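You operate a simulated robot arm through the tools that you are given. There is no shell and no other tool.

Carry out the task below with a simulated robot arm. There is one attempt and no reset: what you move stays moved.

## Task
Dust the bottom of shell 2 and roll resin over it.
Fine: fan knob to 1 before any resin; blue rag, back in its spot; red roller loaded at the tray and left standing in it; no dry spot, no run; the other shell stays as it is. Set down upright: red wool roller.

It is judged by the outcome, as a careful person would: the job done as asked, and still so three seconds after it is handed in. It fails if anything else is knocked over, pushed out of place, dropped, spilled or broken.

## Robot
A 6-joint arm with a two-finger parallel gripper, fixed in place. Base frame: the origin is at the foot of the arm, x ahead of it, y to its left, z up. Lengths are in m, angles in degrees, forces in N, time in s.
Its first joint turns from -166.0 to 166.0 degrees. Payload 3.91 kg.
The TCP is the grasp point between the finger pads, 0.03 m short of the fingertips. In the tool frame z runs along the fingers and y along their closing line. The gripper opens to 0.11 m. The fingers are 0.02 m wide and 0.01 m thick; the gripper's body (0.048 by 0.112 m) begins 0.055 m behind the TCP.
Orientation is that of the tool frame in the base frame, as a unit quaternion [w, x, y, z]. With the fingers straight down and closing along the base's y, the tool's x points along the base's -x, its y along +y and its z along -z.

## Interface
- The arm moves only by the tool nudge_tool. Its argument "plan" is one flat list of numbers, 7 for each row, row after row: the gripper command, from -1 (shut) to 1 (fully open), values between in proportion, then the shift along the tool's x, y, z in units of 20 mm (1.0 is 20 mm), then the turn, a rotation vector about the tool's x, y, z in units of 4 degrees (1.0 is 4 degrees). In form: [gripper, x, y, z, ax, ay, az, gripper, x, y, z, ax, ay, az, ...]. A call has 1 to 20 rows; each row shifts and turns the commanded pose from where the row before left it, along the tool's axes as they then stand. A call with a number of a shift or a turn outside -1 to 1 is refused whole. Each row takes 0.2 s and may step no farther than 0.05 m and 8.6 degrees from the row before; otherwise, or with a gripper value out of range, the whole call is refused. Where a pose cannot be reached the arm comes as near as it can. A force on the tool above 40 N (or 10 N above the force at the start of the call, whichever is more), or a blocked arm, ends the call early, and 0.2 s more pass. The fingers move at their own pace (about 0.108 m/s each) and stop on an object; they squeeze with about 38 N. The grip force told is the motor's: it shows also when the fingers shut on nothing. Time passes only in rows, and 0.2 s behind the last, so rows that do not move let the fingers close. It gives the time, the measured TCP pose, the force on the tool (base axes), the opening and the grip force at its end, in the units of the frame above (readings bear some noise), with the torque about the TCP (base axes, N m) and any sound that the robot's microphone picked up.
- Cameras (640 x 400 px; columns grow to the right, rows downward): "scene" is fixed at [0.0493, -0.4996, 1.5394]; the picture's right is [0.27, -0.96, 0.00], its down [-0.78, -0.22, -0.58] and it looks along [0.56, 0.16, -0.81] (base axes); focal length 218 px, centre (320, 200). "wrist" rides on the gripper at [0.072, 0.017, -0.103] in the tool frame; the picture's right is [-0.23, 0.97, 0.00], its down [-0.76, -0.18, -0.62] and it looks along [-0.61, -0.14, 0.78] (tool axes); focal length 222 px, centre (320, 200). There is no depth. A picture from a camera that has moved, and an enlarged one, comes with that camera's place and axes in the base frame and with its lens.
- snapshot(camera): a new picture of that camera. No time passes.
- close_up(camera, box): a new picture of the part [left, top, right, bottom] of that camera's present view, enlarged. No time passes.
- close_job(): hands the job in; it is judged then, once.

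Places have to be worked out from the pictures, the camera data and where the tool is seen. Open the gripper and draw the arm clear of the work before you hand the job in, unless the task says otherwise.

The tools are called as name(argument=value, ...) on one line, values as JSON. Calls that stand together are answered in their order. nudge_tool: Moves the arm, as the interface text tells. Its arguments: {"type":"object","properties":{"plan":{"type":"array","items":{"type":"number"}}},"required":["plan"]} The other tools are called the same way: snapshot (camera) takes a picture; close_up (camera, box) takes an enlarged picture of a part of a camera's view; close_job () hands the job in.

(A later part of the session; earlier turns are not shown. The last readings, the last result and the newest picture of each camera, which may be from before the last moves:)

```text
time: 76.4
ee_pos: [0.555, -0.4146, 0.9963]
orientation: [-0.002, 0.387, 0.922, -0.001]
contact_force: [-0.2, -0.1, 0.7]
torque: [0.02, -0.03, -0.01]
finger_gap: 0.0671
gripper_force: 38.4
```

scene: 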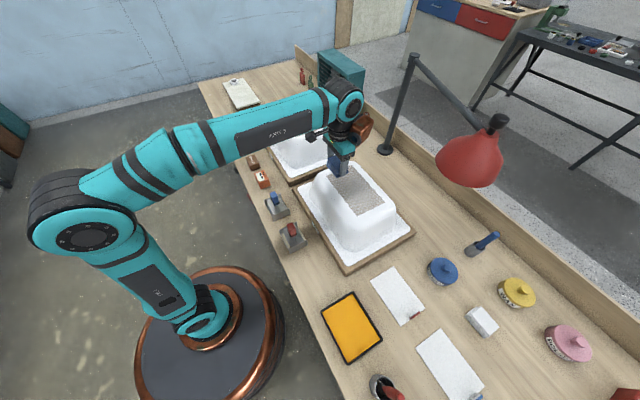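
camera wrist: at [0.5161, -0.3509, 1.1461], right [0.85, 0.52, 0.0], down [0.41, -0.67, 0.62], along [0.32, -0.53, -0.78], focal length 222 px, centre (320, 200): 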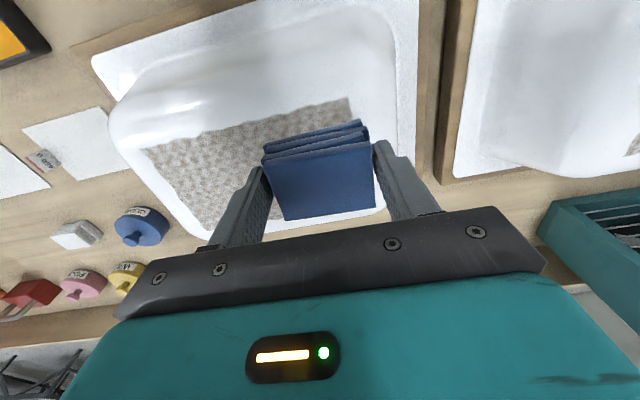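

nudge_tool(plan=[-1, 0, 0, 0.1, 0, 0, 0, -1, 0, 0, 0.1, 0, 0, 0, -1, 0, 0, 0.1, 0, 0, 0])

close_up(camera="scene", box=[310, 150, 390, 200])

```text
time: 77.1
ee_pos: [0.5549, -0.4148, 0.9961]
orientation: [0.001, 0.387, 0.922, -0.002]
contact_force: [-3.0, -0.2, 8.8]
torque: [0.14, 0.12, 0.0]
finger_gap: 0.067
gripper_force: 37.7
stopped in row 3: the force on the tool passed its limit at 43 N (the readings are from after the stop); the commanded pose is now the measured one
```

```text
8.00 times, centred on (350, 175) of scene
camera zoom: at [0.0493, -0.4996, 1.5394], right [0.27, -0.96, 0.0], down [-0.78, -0.22, -0.58], along [0.56, 0.16, -0.81], focal length 1742 px, centre (80, 400)
```

zoom: 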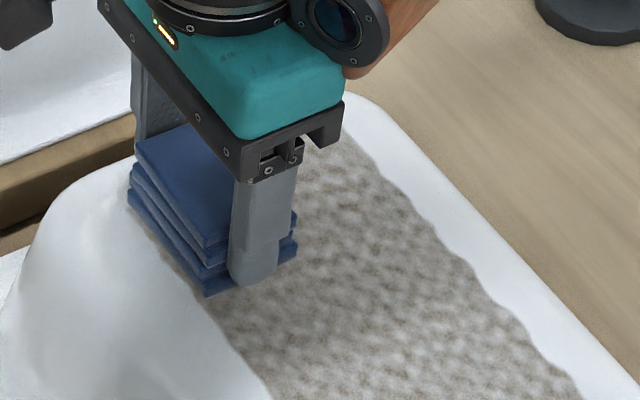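

Contact at TCP z ≈ 0.996, now about 9 N. I sweep along the patch toward its right end with this light pressure, checking the force.

nudge_tool(plan=[-1, 0, -0.5, 0, 0, 0, 0, -1, 0, -0.5, 0, 0, 0, 0, -1, 0, -0.5, 0, 0, 0, 0])

close_up(camera="scene", box=[310, 150, 406, 210])

```text
time: 77.9
ee_pos: [0.5339, -0.4335, 0.9963]
orientation: [0.001, 0.386, 0.923, -0.002]
contact_force: [5.6, 5.4, 20.9]
torque: [0.5, -0.02, -0.1]
finger_gap: 0.0672
gripper_force: 38.1
```

```text
6.67 times, centred on (358, 180) of scene
camera zoom: at [0.0493, -0.4996, 1.5394], right [0.27, -0.96, 0.0], down [-0.78, -0.22, -0.58], along [0.56, 0.16, -0.81], focal length 1452 px, centre (67, 333)
```

zoom: 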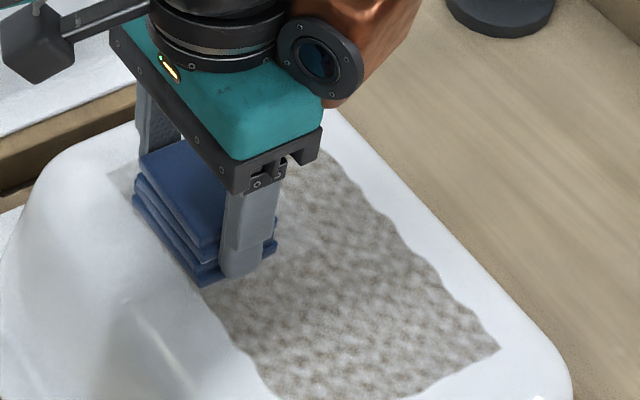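

The wiped area behind the rag is visibly cleaner, so the grey texture is the dust. I ease the pressure a little and keep sweeping.

nudge_tool(plan=[-1, 0, -0.6, -0.02, 0, 0, 0, -1, 0, -0.6, 0, 0, 0, 0, -1, 0, -0.6, 0, 0, 0, 0, -1, 0, -0.6, 0, 0, 0, 0])

snapshot(camera="scene")

close_up(camera="scene", box=[310, 150, 406, 210])

```text
time: 78.9
ee_pos: [0.5, -0.469, 0.9952]
orientation: [0.001, 0.386, 0.922, -0.002]
contact_force: [2.6, 3.5, 14.0]
torque: [0.2, 0.01, -0.07]
finger_gap: 0.0672
gripper_force: 37.7
```

```text
taken
```

scene: 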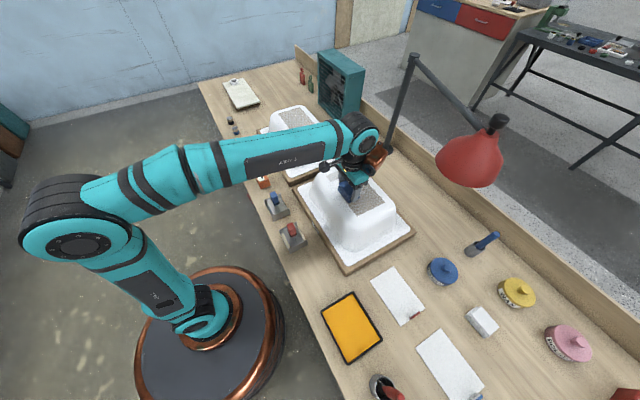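

```text
6.67 times, centred on (358, 180) of scene
camera zoom: at [0.0493, -0.4996, 1.5394], right [0.27, -0.96, 0.0], down [-0.78, -0.22, -0.58], along [0.56, 0.16, -0.81], focal length 1452 px, centre (67, 333)
```

zoom: 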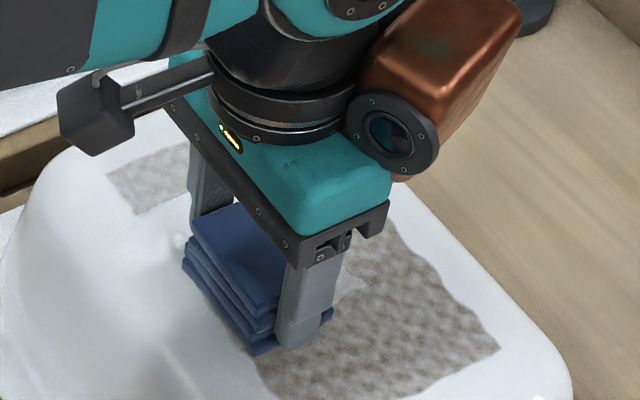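

The rag only cleaned where it slid, so I'll need to overrun the ends. Before going nearer the lamp I lift off and tilt the camera up to measure the lamp's head.

nudge_tool(plan=[-1, 0, 0, -0.5, 0, 0, 0, -1, 0, 0, -1, 0, 0, 0, -1, 0, 0, -1, 0, 0, 0, -1, 0.5, 0, -1, 0, 0, 0, -1, 1, 0, -1, 0, 0, 0, -1, 1, 0, 0, 0, 0, 0, -1, 1, 0, 0, 0, 0, 0, -1, 1, 0, 0, 0, 0, 0, -1, 1, 0, 0, 0, 0, 0, -1, 1, 0, 0, 0, -1, 0, -1, 1, 0, 0, 0, -1, 0, -1, 1, 0, 0, 0, -1, 0, -1, 0, 0, 0, 0, -1, 0, -1, 0, 0, 0, 0, -1, 0, -1, 0, 0, 0, 0, -1, 0, -1, 0, 0, 0, 0, -1, 0, -1, 0, 0, 0, 0, -1, 0, -1, 0, 0, 0, 0, -1, 0, -1, 0, 0, 0, 0, -1, 0])

snapshot(camera="wrist")

snapshot(camera="scene")

```text
time: 82.9
ee_pos: [0.3811, -0.3481, 1.0811]
orientation: [0.317, 0.363, 0.866, -0.134]
contact_force: [0.0, 0.7, -1.1]
torque: [0.02, 0.04, -0.01]
finger_gap: 0.067
gripper_force: 38.4
```

```text
taken
camera wrist: at [0.3072, -0.2481, 1.1129], right [0.82, 0.56, 0.15], down [0.0, -0.25, 0.97], along [0.58, -0.79, -0.21], focal length 222 px, centre (320, 200)
```

wrist: 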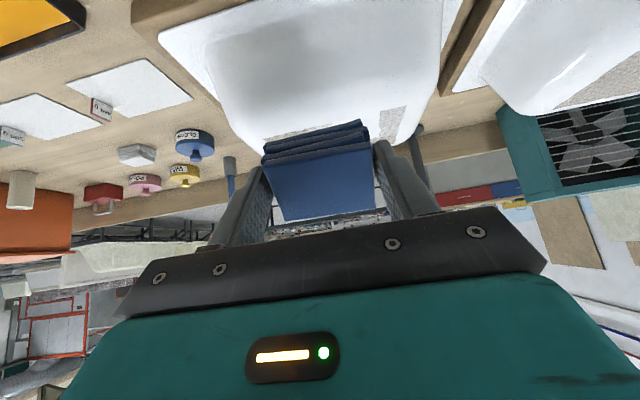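

```text
taken
```

scene: 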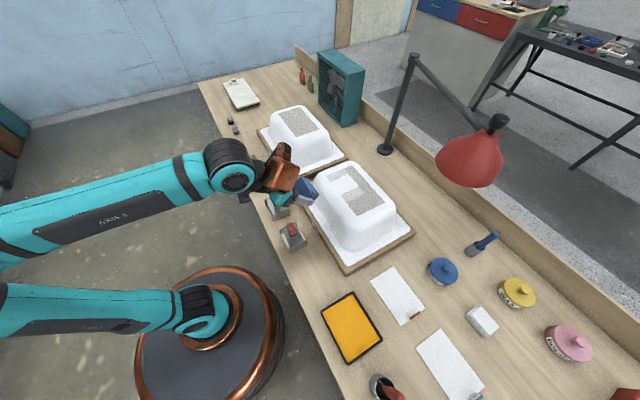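

close_up(camera="scene", box=[310, 150, 406, 240])

close_up(camera="scene", box=[370, 40, 530, 200])

```text
4.44 times, centred on (358, 195) of scene
camera zoom: at [0.0493, -0.4996, 1.5394], right [0.27, -0.96, 0.0], down [-0.78, -0.22, -0.58], along [0.56, 0.16, -0.81], focal length 968 px, centre (151, 222)
```

zoom: 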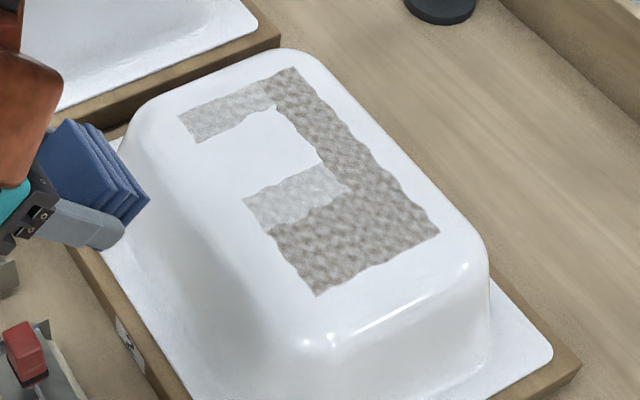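

```text
2.50 times, centred on (450, 120) of scene
camera zoom: at [0.0493, -0.4996, 1.5394], right [0.27, -0.96, 0.0], down [-0.78, -0.22, -0.58], along [0.56, 0.16, -0.81], focal length 544 px, centre (-5, 400)
```

zoom: 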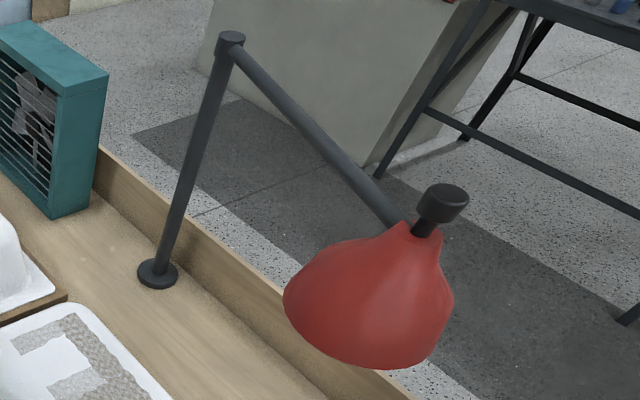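

The wiped strip is clean, with lighter half-dusted margins at its ends, and one pass covers roughly ±50 mm in depth. I pan the camera so the lamp head shows beside the gripper and can be measured.

nudge_tool(plan=[-1, 0, 0, 0, -0.6, 0, -0.75, -1, 0, 0, 0, -0.6, 0, -0.75, -1, 0, 0, 0, -0.6, 0, -0.75, -1, 0, 0, 0, -0.6, 0, -0.75, -1, 0, 0, 0, -0.6, 0, -0.75, -1, 0, 0, 0, -0.6, 0, -0.75, -1, 0, 0, 0, -0.6, 0, -0.75, -1, 0, 0, 0, -0.6, 0, -0.75, -1, 0, 0, 0, -0.6, 0, -0.75, -1, 0, 0, 0, -0.6, 0, -0.75])

snapshot(camera="wrist")

snapshot(camera="scene")

```text
time: 85.1
ee_pos: [0.3814, -0.347, 1.0813]
orientation: [0.34, 0.054, 0.939, -0.029]
contact_force: [-0.3, 0.5, -0.3]
torque: [0.03, 0.0, 0.04]
finger_gap: 0.067
gripper_force: 38.1
```

```text
taken
camera wrist: at [0.2617, -0.3147, 1.113], right [0.29, 0.95, 0.13], down [0.17, -0.18, 0.97], along [0.94, -0.26, -0.21], focal length 222 px, centre (320, 200)
```

wrist: 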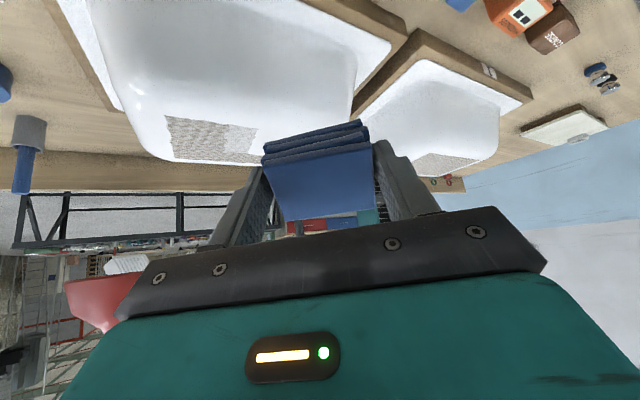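

```text
taken
```

scene: 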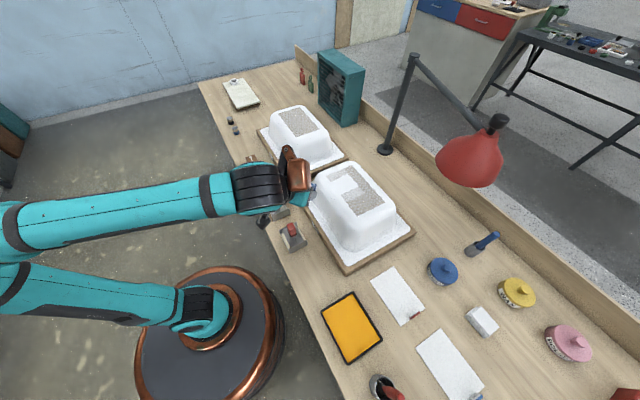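

The lamp rim is at z ≈ 1.12 with its near edge around 10 cm beyond the patch's far right corner, so the sweep will stay clear. I undo the pan and tilt.

nudge_tool(plan=[-1, 0, 0, 0, 0.6, 0, 0.75, -1, 0, 0, 0, 0.6, 0, 0.75, -1, 0, 0, 0, 0.6, 0, 0.75, -1, 0, 0, 0, 0.6, 0, 0.75, -1, 0, 0, 0, 0.6, 0, 0.75, -1, 0, 0, 0, 0.6, 0, 0.75, -1, 0, 0, 0, 0.6, 0, 0.75, -1, 0, 0, 0, 0.6, 0, 0.75, -1, 0, 0, 0, 0.6, 0, 0.75, -1, 0, 0, 0, 0.6, 0, 0.75, -1, 0, 0, 0, 0, 1, 0, -1, 0, 0, 0, 0, 1, 0, -1, 0, 0, 0, 0, 1, 0, -1, 0, 0, 0, 0, 1, 0, -1, 0, 0, 0, 0, 1, 0, -1, 0, 0, 0, 0, 1, 0, -1, 0, 0, 0, 0, 1, 0, -1, 0, 0, 0, 0, 1, 0, -1, 0, 0, 0, 0, 1, 0, -1, 0, 0, 0, 0, 1, 0])

```text
time: 89.3
ee_pos: [0.3813, -0.3479, 1.0806]
orientation: [0.0, 0.387, 0.922, -0.001]
contact_force: [-0.5, 0.1, 0.0]
torque: [0.02, -0.02, 0.02]
finger_gap: 0.0673
gripper_force: 37.9
```

Square again. I go to the left end, overrunning the patch slightly, and lower to just above contact.

nudge_tool(plan=[-1, -0.872, 0.557, 0, 0, 0, 0, -1, -0.872, 0.557, 0, 0, 0, 0, -1, -0.872, 0.557, 0, 0, 0, 0, -1, -0.872, 0.557, 0, 0, 0, 0, -1, -0.872, 0.557, 0, 0, 0, 0, -1, -0.872, 0.557, 0, 0, 0, 0, -1, -0.872, 0.557, 0, 0, 0, 0, -1, -0.872, 0.557, 0, 0, 0, 0, -1, -0.872, 0.557, 0, 0, 0, 0, -1, -0.872, 0.557, 0, 0, 0, 0, -1, 0, 0, 0.95, 0, 0, 0, -1, 0, 0, 0.95, 0, 0, 0, -1, 0, 0, 0.95, 0, 0, 0, -1, 0, 0, 0.95, 0, 0, 0])

close_up(camera="scene", box=[300, 140, 412, 210])

```text
time: 92.3
ee_pos: [0.5831, -0.3941, 1.0049]
orientation: [0.0, 0.387, 0.922, -0.001]
contact_force: [0.0, -0.5, -0.8]
torque: [-0.01, 0.02, 0.02]
finger_gap: 0.067
gripper_force: 37.7
```

```text
5.71 times, centred on (356, 175) of scene
camera zoom: at [0.0493, -0.4996, 1.5394], right [0.27, -0.96, 0.0], down [-0.78, -0.22, -0.58], along [0.56, 0.16, -0.81], focal length 1245 px, centre (114, 343)
```

zoom: 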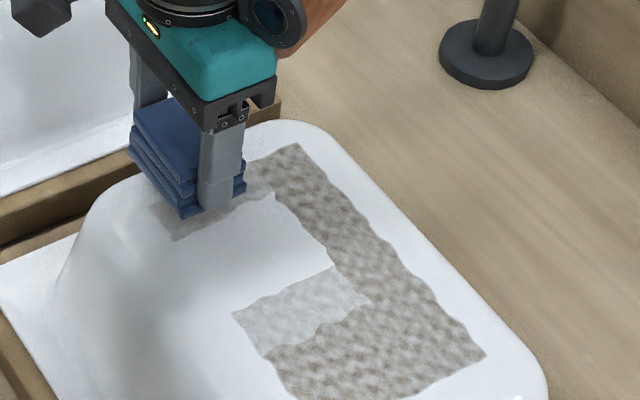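

nudge_tool(plan=[-1, 0, 0, 0.15, 0, 0, 0, -1, 0, 0, 0.15, 0, 0, 0, -1, 0, 0, 0.03, 0, 0, 0, -1, 0, 0, 0.03, 0, 0, 0])

```text
time: 93.3
ee_pos: [0.5818, -0.3939, 0.9976]
orientation: [0.001, 0.387, 0.922, -0.002]
contact_force: [0.9, -0.6, -0.1]
torque: [-0.01, -0.02, 0.0]
finger_gap: 0.0673
gripper_force: 38.2
```

nudge_tool(plan=[-1, 0, 0, 0.04, 0, 0, 0, -1, 0, 0, 0.03, 0, 0, 0])

```text
time: 93.9
ee_pos: [0.5826, -0.3938, 0.9964]
orientation: [0.002, 0.387, 0.922, -0.001]
contact_force: [0.0, -0.9, -0.9]
torque: [-0.02, 0.06, 0.01]
finger_gap: 0.0671
gripper_force: 38.0
```

nudge_tool(plan=[-1, 0, 0, 0.03, 0, 0, 0, -1, 0, 0, 0.03, 0, 0, 0])

```text
time: 94.5
ee_pos: [0.5828, -0.3933, 0.9957]
orientation: [0.002, 0.387, 0.922, -0.001]
contact_force: [1.2, -2.0, 12.2]
torque: [0.06, 0.12, 0.01]
finger_gap: 0.0672
gripper_force: 37.8
```

Contact at 12 N. I sweep the near strip toward the right.

nudge_tool(plan=[-1, 0, -0.6, 0, 0, 0, 0, -1, 0, -0.6, 0, 0, 0, 0, -1, 0, -0.6, 0, 0, 0, 0, -1, 0, -0.6, 0, 0, 0, 0, -1, 0, -0.6, 0, 0, 0, 0, -1, 0, -0.6, 0, 0, 0, 0, -1, 0, -0.6, 0, 0, 0, 0, -1, 0, -0.6, 0, 0, 0, 0, -1, 0, -0.6, 0, 0, 0, 0, -1, 0, -0.6, 0, 0, 0, 0])

close_up(camera="scene", box=[300, 140, 428, 220])

```text
time: 96.7
ee_pos: [0.4968, -0.4788, 0.9958]
orientation: [0.002, 0.386, 0.922, -0.001]
contact_force: [4.6, 4.3, 17.1]
torque: [0.17, -0.21, 0.05]
finger_gap: 0.0672
gripper_force: 38.2
```

```text
5.00 times, centred on (364, 180) of scene
camera zoom: at [0.0493, -0.4996, 1.5394], right [0.27, -0.96, 0.0], down [-0.78, -0.22, -0.58], along [0.56, 0.16, -0.81], focal length 1089 px, centre (100, 300)
```

zoom: 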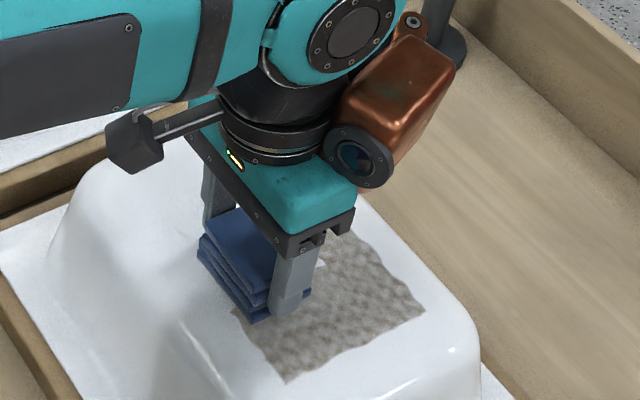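

nudge_tool(plan=[-1, 0, -0.6, 0, 0, 0, 0, -1, 0, -0.6, 0, 0, 0, 0, -1, 0, -0.6, 0, 0, 0, 0, -1, 0, -0.6, 0, 0, 0, 0])

close_up(camera="scene", box=[310, 110, 470, 230])

```text
time: 97.7
ee_pos: [0.4639, -0.5106, 0.9954]
orientation: [0.001, 0.387, 0.922, -0.001]
contact_force: [6.2, 5.0, 19.6]
torque: [0.16, -0.18, 0.01]
finger_gap: 0.0671
gripper_force: 37.9
```

```text
3.33 times, centred on (390, 170) of scene
camera zoom: at [0.0493, -0.4996, 1.5394], right [0.27, -0.96, 0.0], down [-0.78, -0.22, -0.58], along [0.56, 0.16, -0.81], focal length 726 px, centre (87, 300)
```

zoom: 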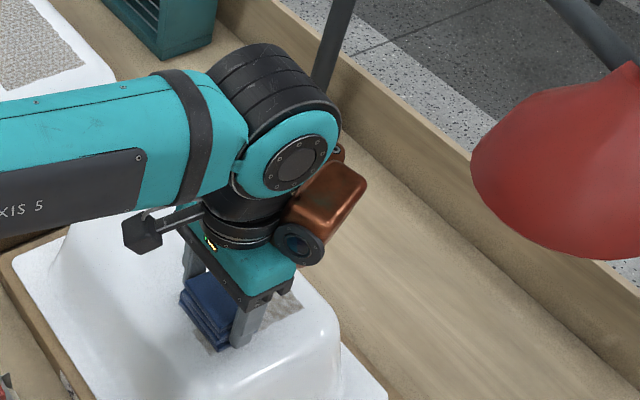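

Plenty of clearance to the lamp. I finish the strip to the right end, then sweep back along it.

nudge_tool(plan=[-1, 0, -0.6, 0, 0, 0, 0, -1, 0, -0.6, 0, 0, 0, 0, -1, 0, -0.6, 0, 0, 0, 0, -1, 0, 0.6, 0, 0, 0, 0, -1, 0, 0.6, 0, 0, 0, 0, -1, 0, 0.6, 0, 0, 0, 0, -1, 0, -0.6, 0, 0, 0, 0, -1, 0, -0.6, 0, 0, 0, 0, -1, 0, -0.6, 0, 0, 0, 0])

close_up(camera="scene", box=[310, 110, 470, 230])

```text
time: 99.7
ee_pos: [0.4369, -0.5361, 0.9958]
orientation: [0.001, 0.386, 0.922, -0.002]
contact_force: [5.0, 5.2, 18.2]
torque: [0.39, -0.31, -0.03]
finger_gap: 0.067
gripper_force: 37.6
```

```text
3.33 times, centred on (390, 170) of scene
camera zoom: at [0.0493, -0.4996, 1.5394], right [0.27, -0.96, 0.0], down [-0.78, -0.22, -0.58], along [0.56, 0.16, -0.81], focal length 726 px, centre (87, 300)
```

zoom: 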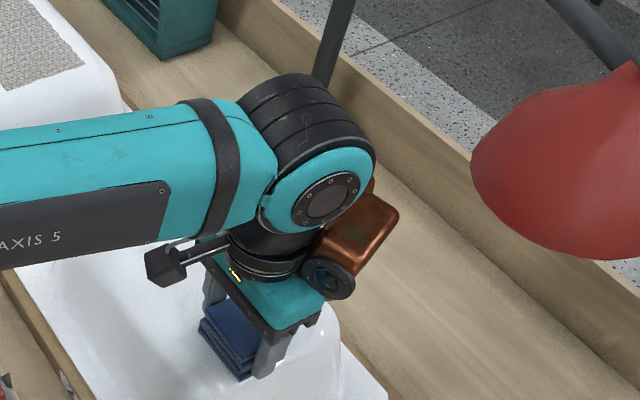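

I step the rag to the far strip (TCP d ≈ 0.735) and sweep back to the left.

nudge_tool(plan=[-1, -0.6, 0, 0, 0, 0, 0, -1, -0.6, 0, 0, 0, 0, 0, -1, -0.6, 0, 0, 0, 0, 0, -1, -0.6, 0, 0, 0, 0, 0])

close_up(camera="scene", box=[310, 110, 470, 230])

```text
time: 100.7
ee_pos: [0.4701, -0.5725, 0.9954]
orientation: [0.0, 0.387, 0.922, -0.002]
contact_force: [-3.1, 0.7, 6.1]
torque: [0.01, 0.05, 0.03]
finger_gap: 0.067
gripper_force: 38.2
```

```text
3.33 times, centred on (390, 170) of scene
camera zoom: at [0.0493, -0.4996, 1.5394], right [0.27, -0.96, 0.0], down [-0.78, -0.22, -0.58], along [0.56, 0.16, -0.81], focal length 726 px, centre (87, 300)
```

zoom: 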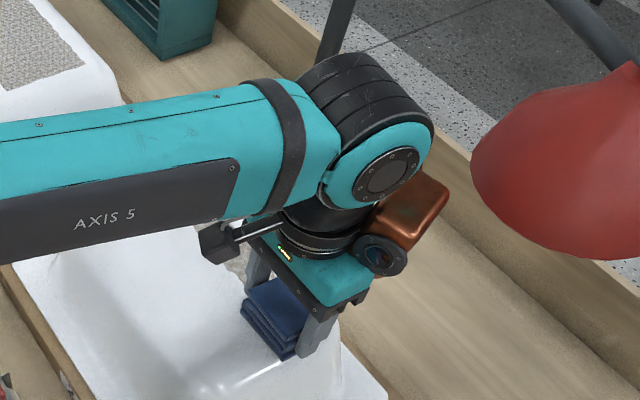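

nudge_tool(plan=[-1, 0, 0.6, 0.01, 0, 0, 0, -1, 0, 0.6, 0.01, 0, 0, 0, -1, 0, 0.6, 0, 0, 0, 0, -1, 0, 0.6, 0, 0, 0, 0, -1, 0, -0.6, 0, 0, 0, 0, -1, 0, -0.6, 0, 0, 0, 0, -1, 0, -0.6, 0, 0, 0, 0, -1, 0, -0.6, 0, 0, 0, 0, -1, 0, 0.6, 0, 0, 0, 0, -1, 0, 0.6, 0, 0, 0, 0, -1, 0, 0.6, 0, 0, 0, 0, -1, 0, 0.6, 0, 0, 0, 0, -1, 0, 0.6, 0, 0, 0, 0, -1, 0, 0.6, 0, 0, 0, 0])

close_up(camera="scene", box=[310, 130, 438, 230])

```text
time: 103.7
ee_pos: [0.522, -0.5197, 0.9959]
orientation: [0.002, 0.386, 0.922, -0.002]
contact_force: [-1.2, -2.0, 6.3]
torque: [-0.1, 0.06, 0.02]
finger_gap: 0.0669
gripper_force: 38.3
```

```text
4.00 times, centred on (374, 180) of scene
camera zoom: at [0.0493, -0.4996, 1.5394], right [0.27, -0.96, 0.0], down [-0.78, -0.22, -0.58], along [0.56, 0.16, -0.81], focal length 871 px, centre (104, 280)
```

zoom: 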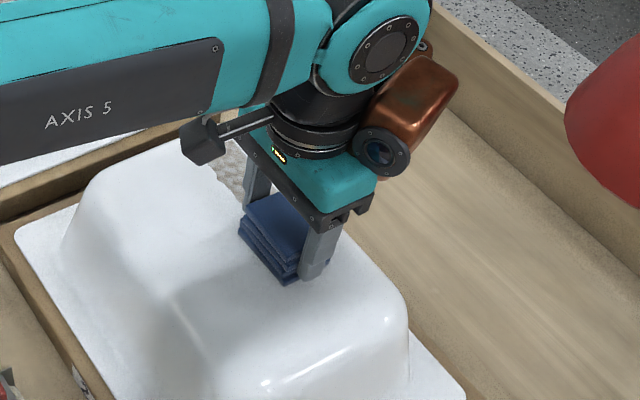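

The right end is clean. I continue left to the end of the far strip, then work back and forth over the left end.

nudge_tool(plan=[-1, 0, 0.6, 0, 0, 0, 0, -1, 0, 0.6, 0, 0, 0, 0, -1, 0, 0.6, 0, 0, 0, 0, -1, 0, 0.6, 0, 0, 0, 0, -1, 0, 0.6, 0, 0, 0, 0, -1, 0, 0.6, 0, 0, 0, 0, -1, 0, 0.6, 0, 0, 0, 0, -1, 0, 0.6, 0, 0, 0, 0, -1, 0, 0.6, 0, 0, 0, 0, -1, 0, 0.6, 0, 0, 0, 0, -1, 0, 0.6, 0, 0, 0, 0, -1, 0, -0.6, 0, 0, 0, 0, -1, 0, -0.6, 0, 0, 0, 0, -1, 0, -0.6, 0, 0, 0, 0, -1, 0, 0.6, 0, 0, 0, 0, -1, 0, 0.6, 0, 0, 0, 0, -1, 0, 0.6, 0, 0, 0, 0])

close_up(camera="scene", box=[300, 120, 428, 220])

```text
time: 107.3
ee_pos: [0.6154, -0.4288, 0.9945]
orientation: [0.001, 0.387, 0.922, -0.002]
contact_force: [-2.7, -2.0, 8.5]
torque: [-0.07, 0.1, -0.03]
finger_gap: 0.0672
gripper_force: 38.6
```

```text
4.00 times, centred on (364, 170) of scene
camera zoom: at [0.0493, -0.4996, 1.5394], right [0.27, -0.96, 0.0], down [-0.78, -0.22, -0.58], along [0.56, 0.16, -0.81], focal length 871 px, centre (144, 320)
```

zoom: 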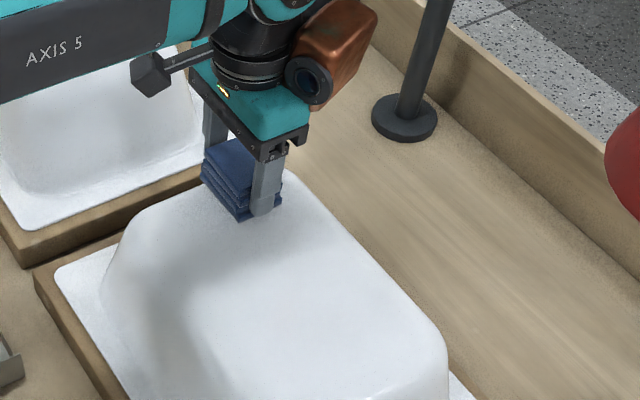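

No dust visible now. I lift off to check the whole surface.

nudge_tool(plan=[-1, 0, 0, -0.3, 0, 0, 0, -1, 0, 0, -0.8, 0, 0, 0, -1, 0, 0, -1, 0, 0, 0, -1, 0, 0.5, -1, 0, 0, 0, -1, 0, 1, -1, 0, 0, 0, -1, 0, 1, -0.8, 0, 0, 0, -1, 0, 1, 0, 0, 0, 0, -1, 0, 1, 0, 0, 0, 0])

close_up(camera="scene", box=[290, 140, 434, 240])

snapshot(camera="wrist")

snapshot(camera="scene")

```text
time: 109.1
ee_pos: [0.6818, -0.366, 1.0941]
orientation: [0.001, 0.387, 0.922, -0.001]
contact_force: [-0.3, 0.5, -0.4]
torque: [-0.02, 0.01, -0.01]
finger_gap: 0.067
gripper_force: 37.8
```

```text
4.00 times, centred on (362, 190) of scene
camera zoom: at [0.0493, -0.4996, 1.5394], right [0.27, -0.96, 0.0], down [-0.78, -0.22, -0.58], along [0.56, 0.16, -0.81], focal length 871 px, centre (152, 240)
```

zoom: 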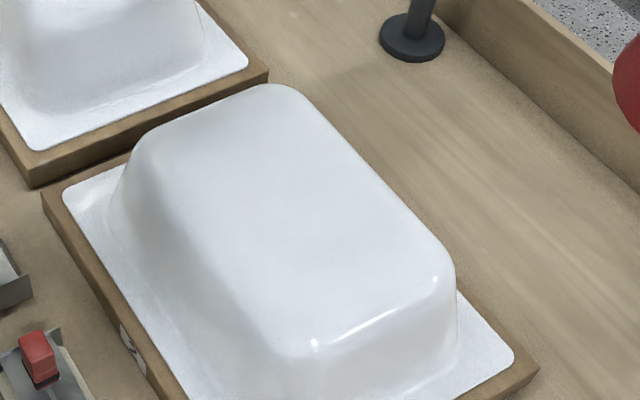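

```text
taken
camera wrist: at [0.6419, -0.3011, 1.1964], right [0.85, 0.52, 0.0], down [0.41, -0.67, 0.63], along [0.33, -0.53, -0.78], focal length 222 px, centre (320, 200)
```

wrist: 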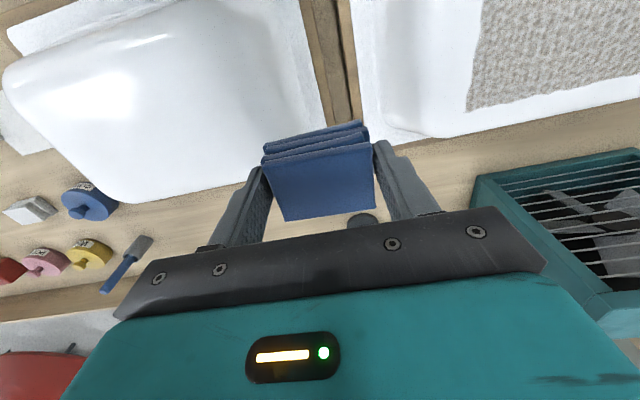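

```text
taken
```

scene: 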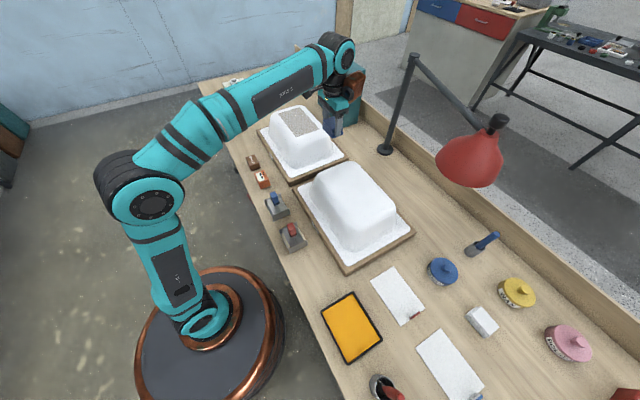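

Shell 2's bottom is clean all over. I carry the rag back to its spot, high over shell 1.

nudge_tool(plan=[-1, 0.675, 0.945, 0, 0, 0, 0, -1, 0.675, 0.945, 0, 0, 0, 0, -1, 0.675, 0.945, 0, 0, 0, 0, -1, 0.675, 0.945, 0, 0, 0, 0, -1, 0.675, 0.945, 0, 0, 0, 0, -1, 0.675, 0.945, 0, 0, 0, 0, -1, 0.675, 0.945, 0, 0, 0, 0, -1, 0.675, 0.945, 0, 0, 0, 0, -1, 0.675, 0.945, 0, 0, 0, 0, -1, 0.675, 0.945, 0, 0, 0, 0, -1, 0.675, 0.945, 0, 0, 0, 0, -1, 0.675, 0.945, 0, 0, 0, 0, -1, 0.675, 0.945, 0, 0, 0, 0, -1, 0.675, 0.945, 0, 0, 0, 0, -1, 0.675, 0.945, 0, 0, 0, 0, -1, 0.675, 0.945, 0, 0, 0, 0, -1, 0.675, 0.945, 0, 0, 0, 0, -1, 0.675, 0.945, 0, 0, 0, 0, -1, 0.675, 0.945, 0, 0, 0, 0, -1, 0.675, 0.945, 0, 0, 0, 0])

snapshot(camera="scene")

```text
time: 113.3
ee_pos: [0.7606, 0.0931, 1.0912]
orientation: [0.0, 0.387, 0.922, -0.002]
contact_force: [0.3, -0.4, -0.6]
torque: [0.01, -0.04, -0.01]
finger_gap: 0.0672
gripper_force: 37.7
```

```text
taken
```

scene: 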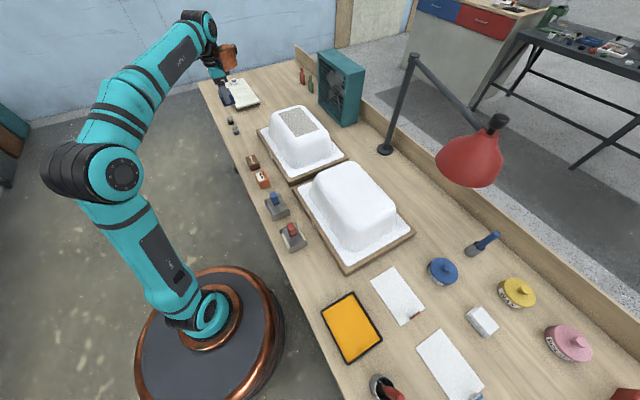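

nudge_tool(plan=[-1, -0.05, -0.05, 1, 0, 0, 0, -1, 0, 0, 1, 0, 0, 0, -1, 0, 0, 1, 0, 0, 0, -1, 0, 0, 1, 0, 0, 0, -1, 0, 0, 1, 0, 0, 0, -1, 0, 0, 1, 0, 0, 0, -1, 0, 0, 1, 0, 0, 0, -1, 0, 0, 1, 0, 0, 0, -1, 0, 0, 1, 0, 0, 0, -1, 0, 0, 1, 0, 0, 0, -1, 0, 0, 1, 0, 0, 0, -1, 0, 0, 0.8, 0, 0, 0, -1, 0, 0, 0.3, 0, 0, 0])

close_up(camera="scene", box=[220, 125, 284, 165])

```text
time: 116.1
ee_pos: [0.7624, 0.091, 0.849]
orientation: [0.002, 0.386, 0.922, -0.002]
contact_force: [0.2, 0.3, -0.8]
torque: [-0.01, 0.03, -0.02]
finger_gap: 0.0671
gripper_force: 38.4
```

```text
10.00 times, centred on (252, 145) of scene
camera zoom: at [0.0493, -0.4996, 1.5394], right [0.27, -0.96, 0.0], down [-0.78, -0.22, -0.58], along [0.56, 0.16, -0.81], focal length 2178 px, centre (1000, 750)
```

zoom: 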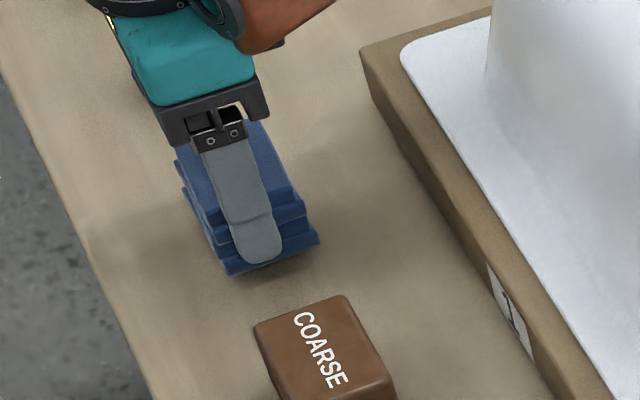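

The rag sits about 3–4 mm off its original spot in depth, so I correct that while lowering the last millimetres.

nudge_tool(plan=[-1, 0.15, -0.08, 0, 0, 0, 0, -1, 0, 0, 0.15, 0, 0, 0, -1, 0, 0, 0.1, 0, 0, 0, -1, 0, 0, 0.05, 0, 0, 0])

close_up(camera="scene", box=[220, 125, 284, 165])

```text
time: 117.1
ee_pos: [0.7573, 0.0919, 0.8431]
orientation: [0.001, 0.387, 0.922, -0.001]
contact_force: [0.2, 0.0, -0.5]
torque: [-0.03, -0.01, 0.0]
finger_gap: 0.0671
gripper_force: 37.8
```

```text
10.00 times, centred on (252, 145) of scene
camera zoom: at [0.0493, -0.4996, 1.5394], right [0.27, -0.96, 0.0], down [-0.78, -0.22, -0.58], along [0.56, 0.16, -0.81], focal length 2178 px, centre (1000, 750)
```

zoom: 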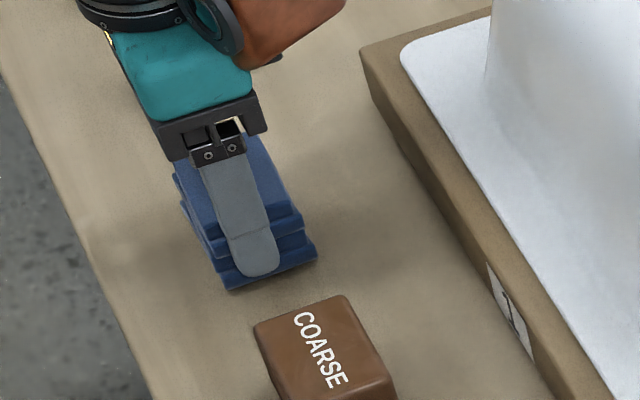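

nudge_tool(plan=[-1, 0, 0, 0.05, 0, 0, 0, -1, 0, 0, 0.04, 0, 0, 0, -1, 0, 0, 0.03, 0, 0, 0])

```text
time: 117.9
ee_pos: [0.7584, 0.0935, 0.842]
orientation: [0.001, 0.387, 0.922, -0.002]
contact_force: [0.0, 0.4, -1.4]
torque: [-0.01, 0.0, -0.03]
finger_gap: 0.0669
gripper_force: 38.1
```

nudge_tool(plan=[-1, 0, 0, 0.03, 0, 0, 0, -1, 0, 0, 0.03, 0, 0, 0])

```text
time: 118.5
ee_pos: [0.7567, 0.0921, 0.8406]
orientation: [0.001, 0.387, 0.922, -0.002]
contact_force: [0.3, 0.4, 0.2]
torque: [0.03, -0.04, 0.0]
finger_gap: 0.067
gripper_force: 38.0
```

nudge_tool(plan=[-1, 0, 0, 0.03, 0, 0, 0, -1, 0, 0, 0.03, 0, 0, 0])

```text
time: 119.1
ee_pos: [0.7569, 0.0911, 0.8402]
orientation: [0.002, 0.387, 0.922, -0.002]
contact_force: [5.1, 2.0, 12.4]
torque: [0.06, -0.17, -0.01]
finger_gap: 0.0672
gripper_force: 37.5
```

Contact with the bench (12 N). I open the fingers and check the rag stays put.

nudge_tool(plan=[0.6, 0, 0, 0, 0, 0, 0, 0.6, 0, 0, 0, 0, 0, 0, 0.6, 0, 0, -0.5, 0, 0, 0, 0.6, 0, 0, -1, 0, 0, 0, 0.6, 0, 0, -1, 0, 0, 0, 0.6, 0, 0, -1, 0, 0, 0, 1, 0, 0, -1, 0, 0, 0, 1, 0, 0, -1, 0, 0, 0, 1, 0, 0, -1, 0, 0, 0])

close_up(camera="scene", box=[220, 120, 284, 160])

snapshot(camera="wrist")

```text
time: 121.1
ee_pos: [0.7596, 0.0931, 0.9708]
orientation: [0.001, 0.387, 0.922, -0.001]
contact_force: [-0.1, -0.6, -0.7]
torque: [0.03, 0.02, -0.01]
finger_gap: 0.1101
gripper_force: 0.1
```

```text
10.00 times, centred on (252, 140) of scene
camera zoom: at [0.0493, -0.4996, 1.5394], right [0.27, -0.96, 0.0], down [-0.78, -0.22, -0.58], along [0.56, 0.16, -0.81], focal length 2178 px, centre (1000, 800)
```

zoom: 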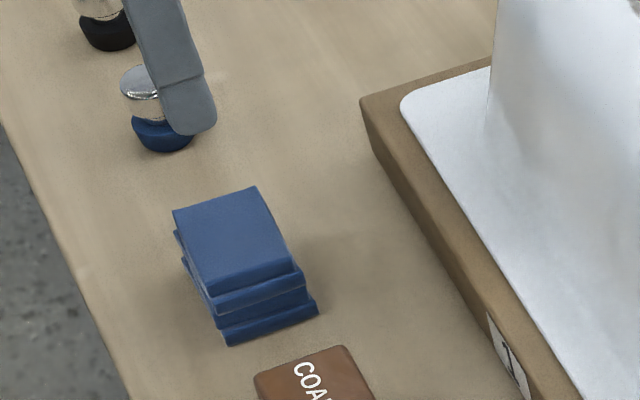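

```text
taken
camera wrist: at [0.7189, 0.1563, 1.0723], right [0.85, 0.52, 0.0], down [0.41, -0.67, 0.63], along [0.33, -0.53, -0.78], focal length 222 px, centre (320, 200)
```

wrist: 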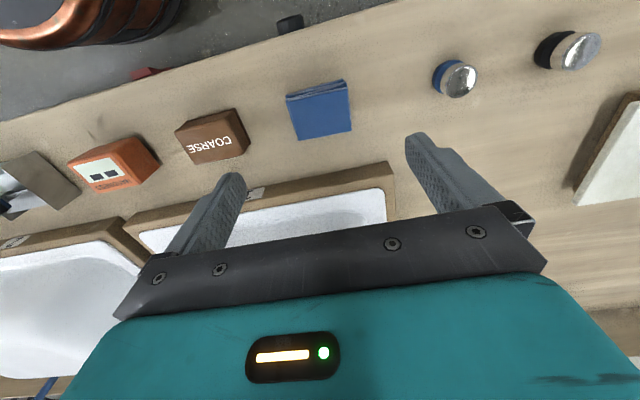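

The rag is back exactly on its original spot. Next I go over the red wool roller (around s 0.03, d 0.47) at a safe height.

nudge_tool(plan=[1, 0, 0, -1, 0, 0, 0, 1, 0, 0, -1, 0, 0, 0, 1, 0, 0, -1, 0, 0, 0, 1, 0, -1, -1, 0, 0, 0, 1, 0, -1, -1, 0, 0, 0, 1, 0, -1, 0, 0, 0, 0, 1, 0, -1, 0, 0, 0, 0, 1, 0, -1, 0, 0, 0, 0, 1, 0, -1, 0, 0, 0, 0, 1, 0, -1, 0, 0, 0, 0, 1, 0, -1, 0, 0, 0, 0, 1, 0, -1, 0, 0, 0, 0, 1, 0, -1, 0, 0, 0, 0, 1, 0, -1, 0, 0, 0, 0, 1, 0, -1, 0, 0, 0, 0, 1, 0, -1, 0, 0, 0, 0, 1, 0, -1, 0, 0, 0, 0, 1, 0, -1, 0, 0, 0, 0, 1, 0, -1, 0, 0, 0, 0, 1, 0, -1, 0, 0, 0, 0])

nudge_tool(plan=[1, 0, -1, 0, 0, 0, 0, 1, 0, -1, 0, 0, 0, 0, 1, 0, -1, 0, 0, 0, 0, 1, 0, -1, 0, 0, 0, 0, 1, 0, -1, 0, 0, 0, 0, 1, 0, -1, 0, 0, 0, 0, 1, 0, -1, 0, 0, 0, 0, 1, 0, -1, 0, 0, 0, 0, 1, 0, -1, 0, 0, 0, 0, 1, 0, -1, 0, 0, 0, 0, 1, 0, -0.8, 0, 0, 0, 0])

snapshot(camera="wrist")

snapshot(camera="scene")

```text
time: 125.3
ee_pos: [0.5143, -0.1476, 1.0708]
orientation: [0.001, 0.386, 0.922, -0.001]
contact_force: [0.0, -0.4, -0.2]
torque: [0.01, 0.02, 0.0]
finger_gap: 0.11
gripper_force: 0.1
```

```text
time: 127.7
ee_pos: [0.3605, -0.2971, 1.0684]
orientation: [0.001, 0.387, 0.922, -0.002]
contact_force: [0.3, 0.5, -0.5]
torque: [0.02, -0.01, -0.01]
finger_gap: 0.11
gripper_force: 0.0
```

```text
taken
camera wrist: at [0.3215, -0.2338, 1.1716], right [0.85, 0.52, 0.0], down [0.41, -0.67, 0.63], along [0.33, -0.53, -0.78], focal length 222 px, centre (320, 200)
```

wrist: 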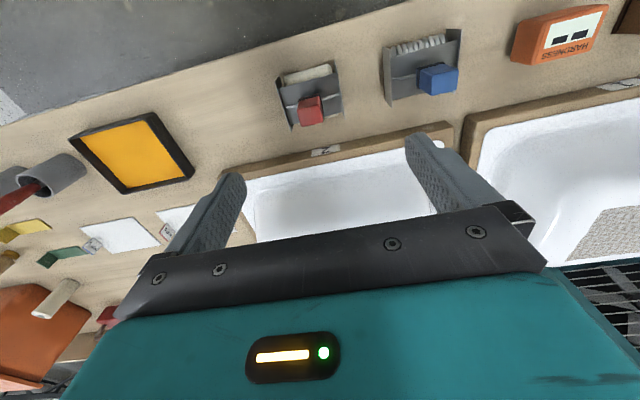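

```text
taken
```

scene: 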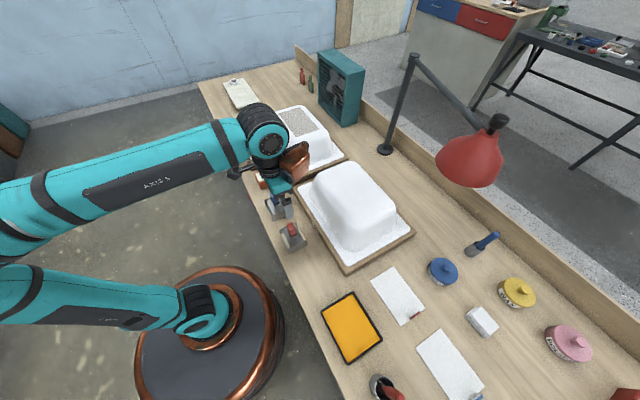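

close_up(camera="wrist", box=[262, 50, 358, 140])

close_up(camera="wrist", box=[50, 90, 210, 210])

close_up(camera="scene", box=[270, 215, 318, 255])

```text
4.44 times, centred on (310, 95) of wrist
camera zoom: at [0.3215, -0.2338, 1.1716], right [0.85, 0.52, 0.0], down [0.41, -0.67, 0.63], along [0.33, -0.53, -0.78], focal length 987 px, centre (364, 667)
```

zoom: 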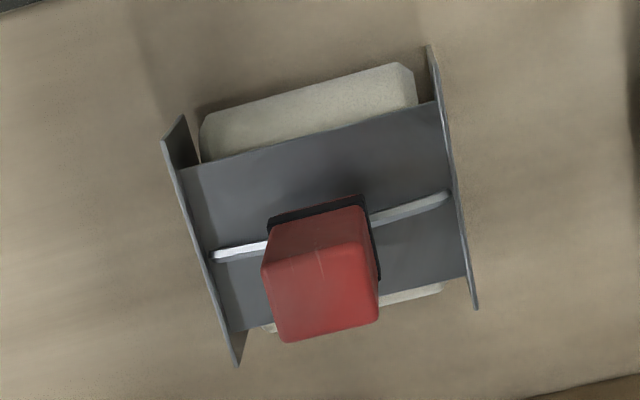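

```text
3.33 times, centred on (130, 150) of wrist
camera zoom: at [0.3215, -0.2338, 1.1716], right [0.85, 0.52, 0.0], down [0.41, -0.67, 0.63], along [0.33, -0.53, -0.78], focal length 740 px, centre (953, 367)
```

zoom: 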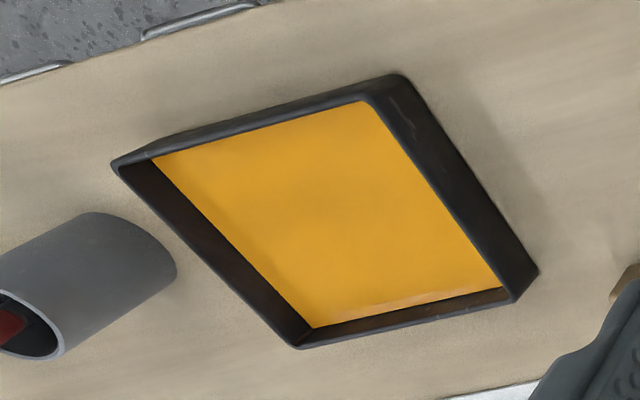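

```text
10.00 times, centred on (294, 235) of scene
camera zoom: at [0.0493, -0.4996, 1.5394], right [0.27, -0.96, 0.0], down [-0.78, -0.22, -0.58], along [0.56, 0.16, -0.81], focal length 2178 px, centre (580, -150)
```

zoom: 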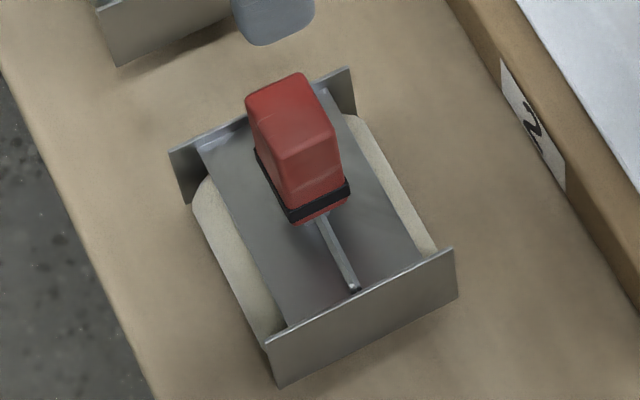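

close_up(camera="wrist", box=[294, 85, 334, 135])

close_up(camera="scene", box=[284, 218, 308, 242])

```text
8.00 times, centred on (314, 110) of wrist
camera zoom: at [0.3215, -0.2338, 1.1716], right [0.85, 0.52, 0.0], down [0.41, -0.67, 0.63], along [0.33, -0.53, -0.78], focal length 1777 px, centre (368, 920)
```

zoom: 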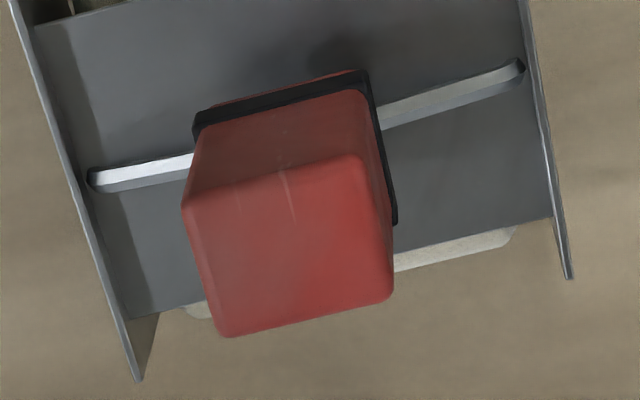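

```text
16.00 times, centred on (296, 230) of scene
camera zoom: at [0.0493, -0.4996, 1.5394], right [0.27, -0.96, 0.0], down [-0.78, -0.22, -0.58], along [0.56, 0.16, -0.81], focal length 3485 px, centre (704, -280)
```

zoom: 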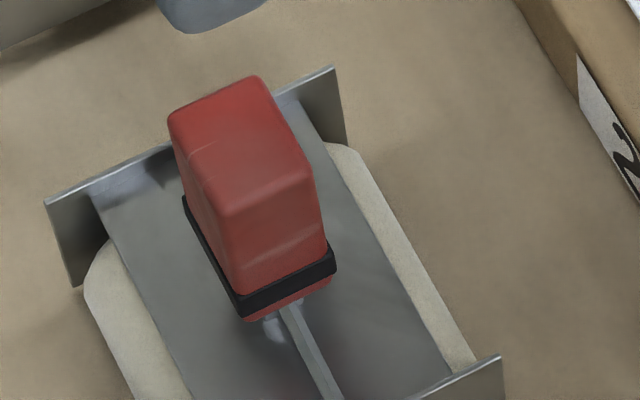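

The red roller's handle top is at z ≈ 0.902, centred near (0.358, −0.3135), about 28 × 21 mm. I align over it with a 60 mm opening and descend part way.

nudge_tool(plan=[0.1, -0.47, -0.67, 0, 0, 0, 0, 0.1, 0, 0, 0.9, 0, 0, 0, 0.1, 0, 0, 0.9, 0, 0, 0, 0.1, 0, 0, 0.9, 0, 0, 0, 0.1, 0, 0, 0.9, 0, 0, 0, 0.1, 0, 0, 0.9, 0, 0, 0, 0.1, 0, 0, 0.9, 0, 0, 0])

snapshot(camera="wrist")

close_up(camera="wrist", box=[240, 100, 400, 220])

close_up(camera="scene", box=[262, 205, 326, 255])

```text
time: 129.3
ee_pos: [0.3581, -0.3142, 0.9617]
orientation: [0.001, 0.387, 0.922, -0.002]
contact_force: [0.5, -1.0, 0.4]
torque: [-0.02, 0.01, 0.0]
finger_gap: 0.0607
gripper_force: 0.2
```

```text
taken
camera wrist: at [0.3185, -0.2493, 1.0636], right [0.85, 0.52, 0.0], down [0.41, -0.67, 0.63], along [0.33, -0.53, -0.78], focal length 222 px, centre (320, 200)
```

wrist: 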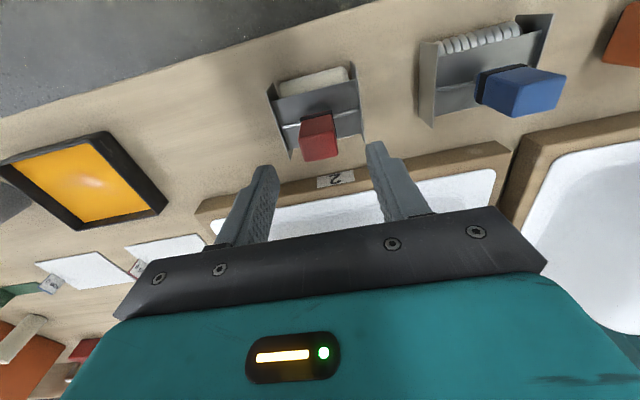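

```text
3.33 times, centred on (320, 160) of wrist
camera zoom: at [0.3185, -0.2493, 1.0636], right [0.85, 0.52, 0.0], down [0.41, -0.67, 0.63], along [0.33, -0.53, -0.78], focal length 740 px, centre (320, 333)
```

zoom: 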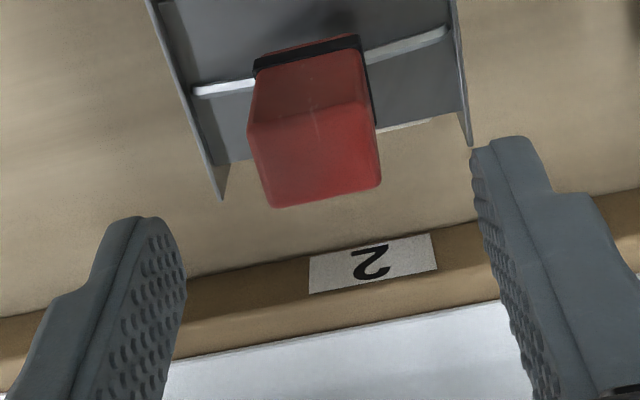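

```text
8.00 times, centred on (294, 230) of scene
camera zoom: at [0.0493, -0.4996, 1.5394], right [0.27, -0.96, 0.0], down [-0.78, -0.22, -0.58], along [0.56, 0.16, -0.81], focal length 1742 px, centre (528, -40)
```

zoom: 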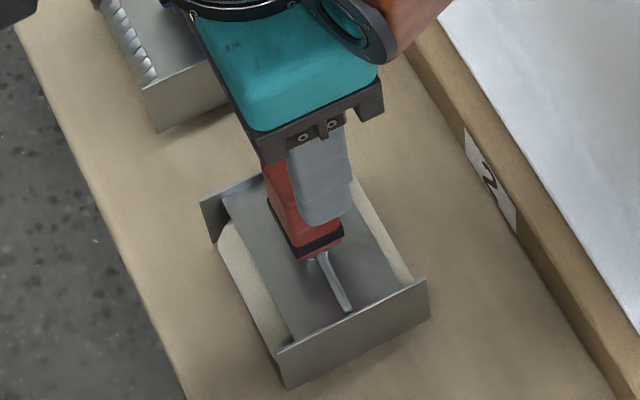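

Aligned within about 1 mm. I descend so the pads cover the handle above its black collar.

nudge_tool(plan=[0.1, -0.06, -0.05, 0.9, 0, 0, 0, 0.1, 0, 0, 0.9, 0, 0, 0, 0.1, 0, 0, 0.6, 0, 0, 0, 0.1, 0, 0, 0.3, 0, 0, 0])

close_up(camera="wrist", box=[240, 100, 400, 220])

close_up(camera="scene", box=[262, 205, 326, 255])

```text
time: 130.3
ee_pos: [0.3577, -0.3157, 0.9076]
orientation: [0.001, 0.386, 0.922, -0.001]
contact_force: [0.1, -0.5, 0.3]
torque: [0.0, 0.02, -0.01]
finger_gap: 0.0603
gripper_force: 0.1
```

```text
3.33 times, centred on (320, 160) of wrist
camera zoom: at [0.3183, -0.2511, 1.0097], right [0.85, 0.52, 0.0], down [0.41, -0.67, 0.63], along [0.33, -0.53, -0.78], focal length 740 px, centre (320, 333)
```

zoom: 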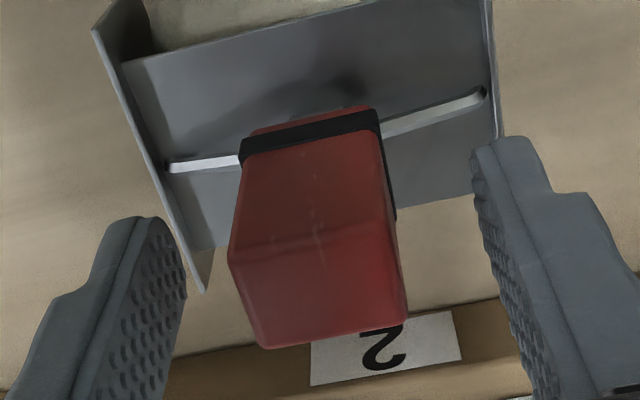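

```text
8.00 times, centred on (294, 230) of scene
camera zoom: at [0.0493, -0.4996, 1.5394], right [0.27, -0.96, 0.0], down [-0.78, -0.22, -0.58], along [0.56, 0.16, -0.81], focal length 1742 px, centre (528, -40)
```

zoom: 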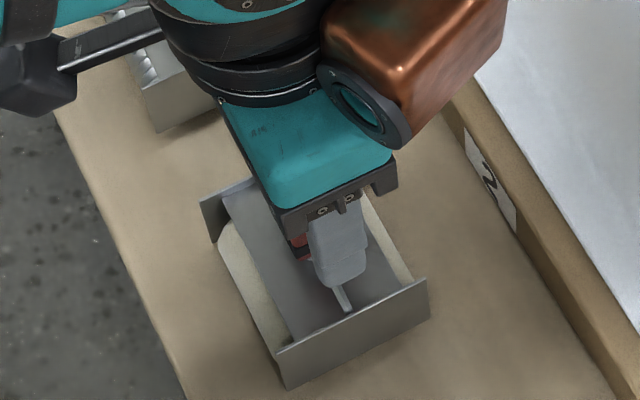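

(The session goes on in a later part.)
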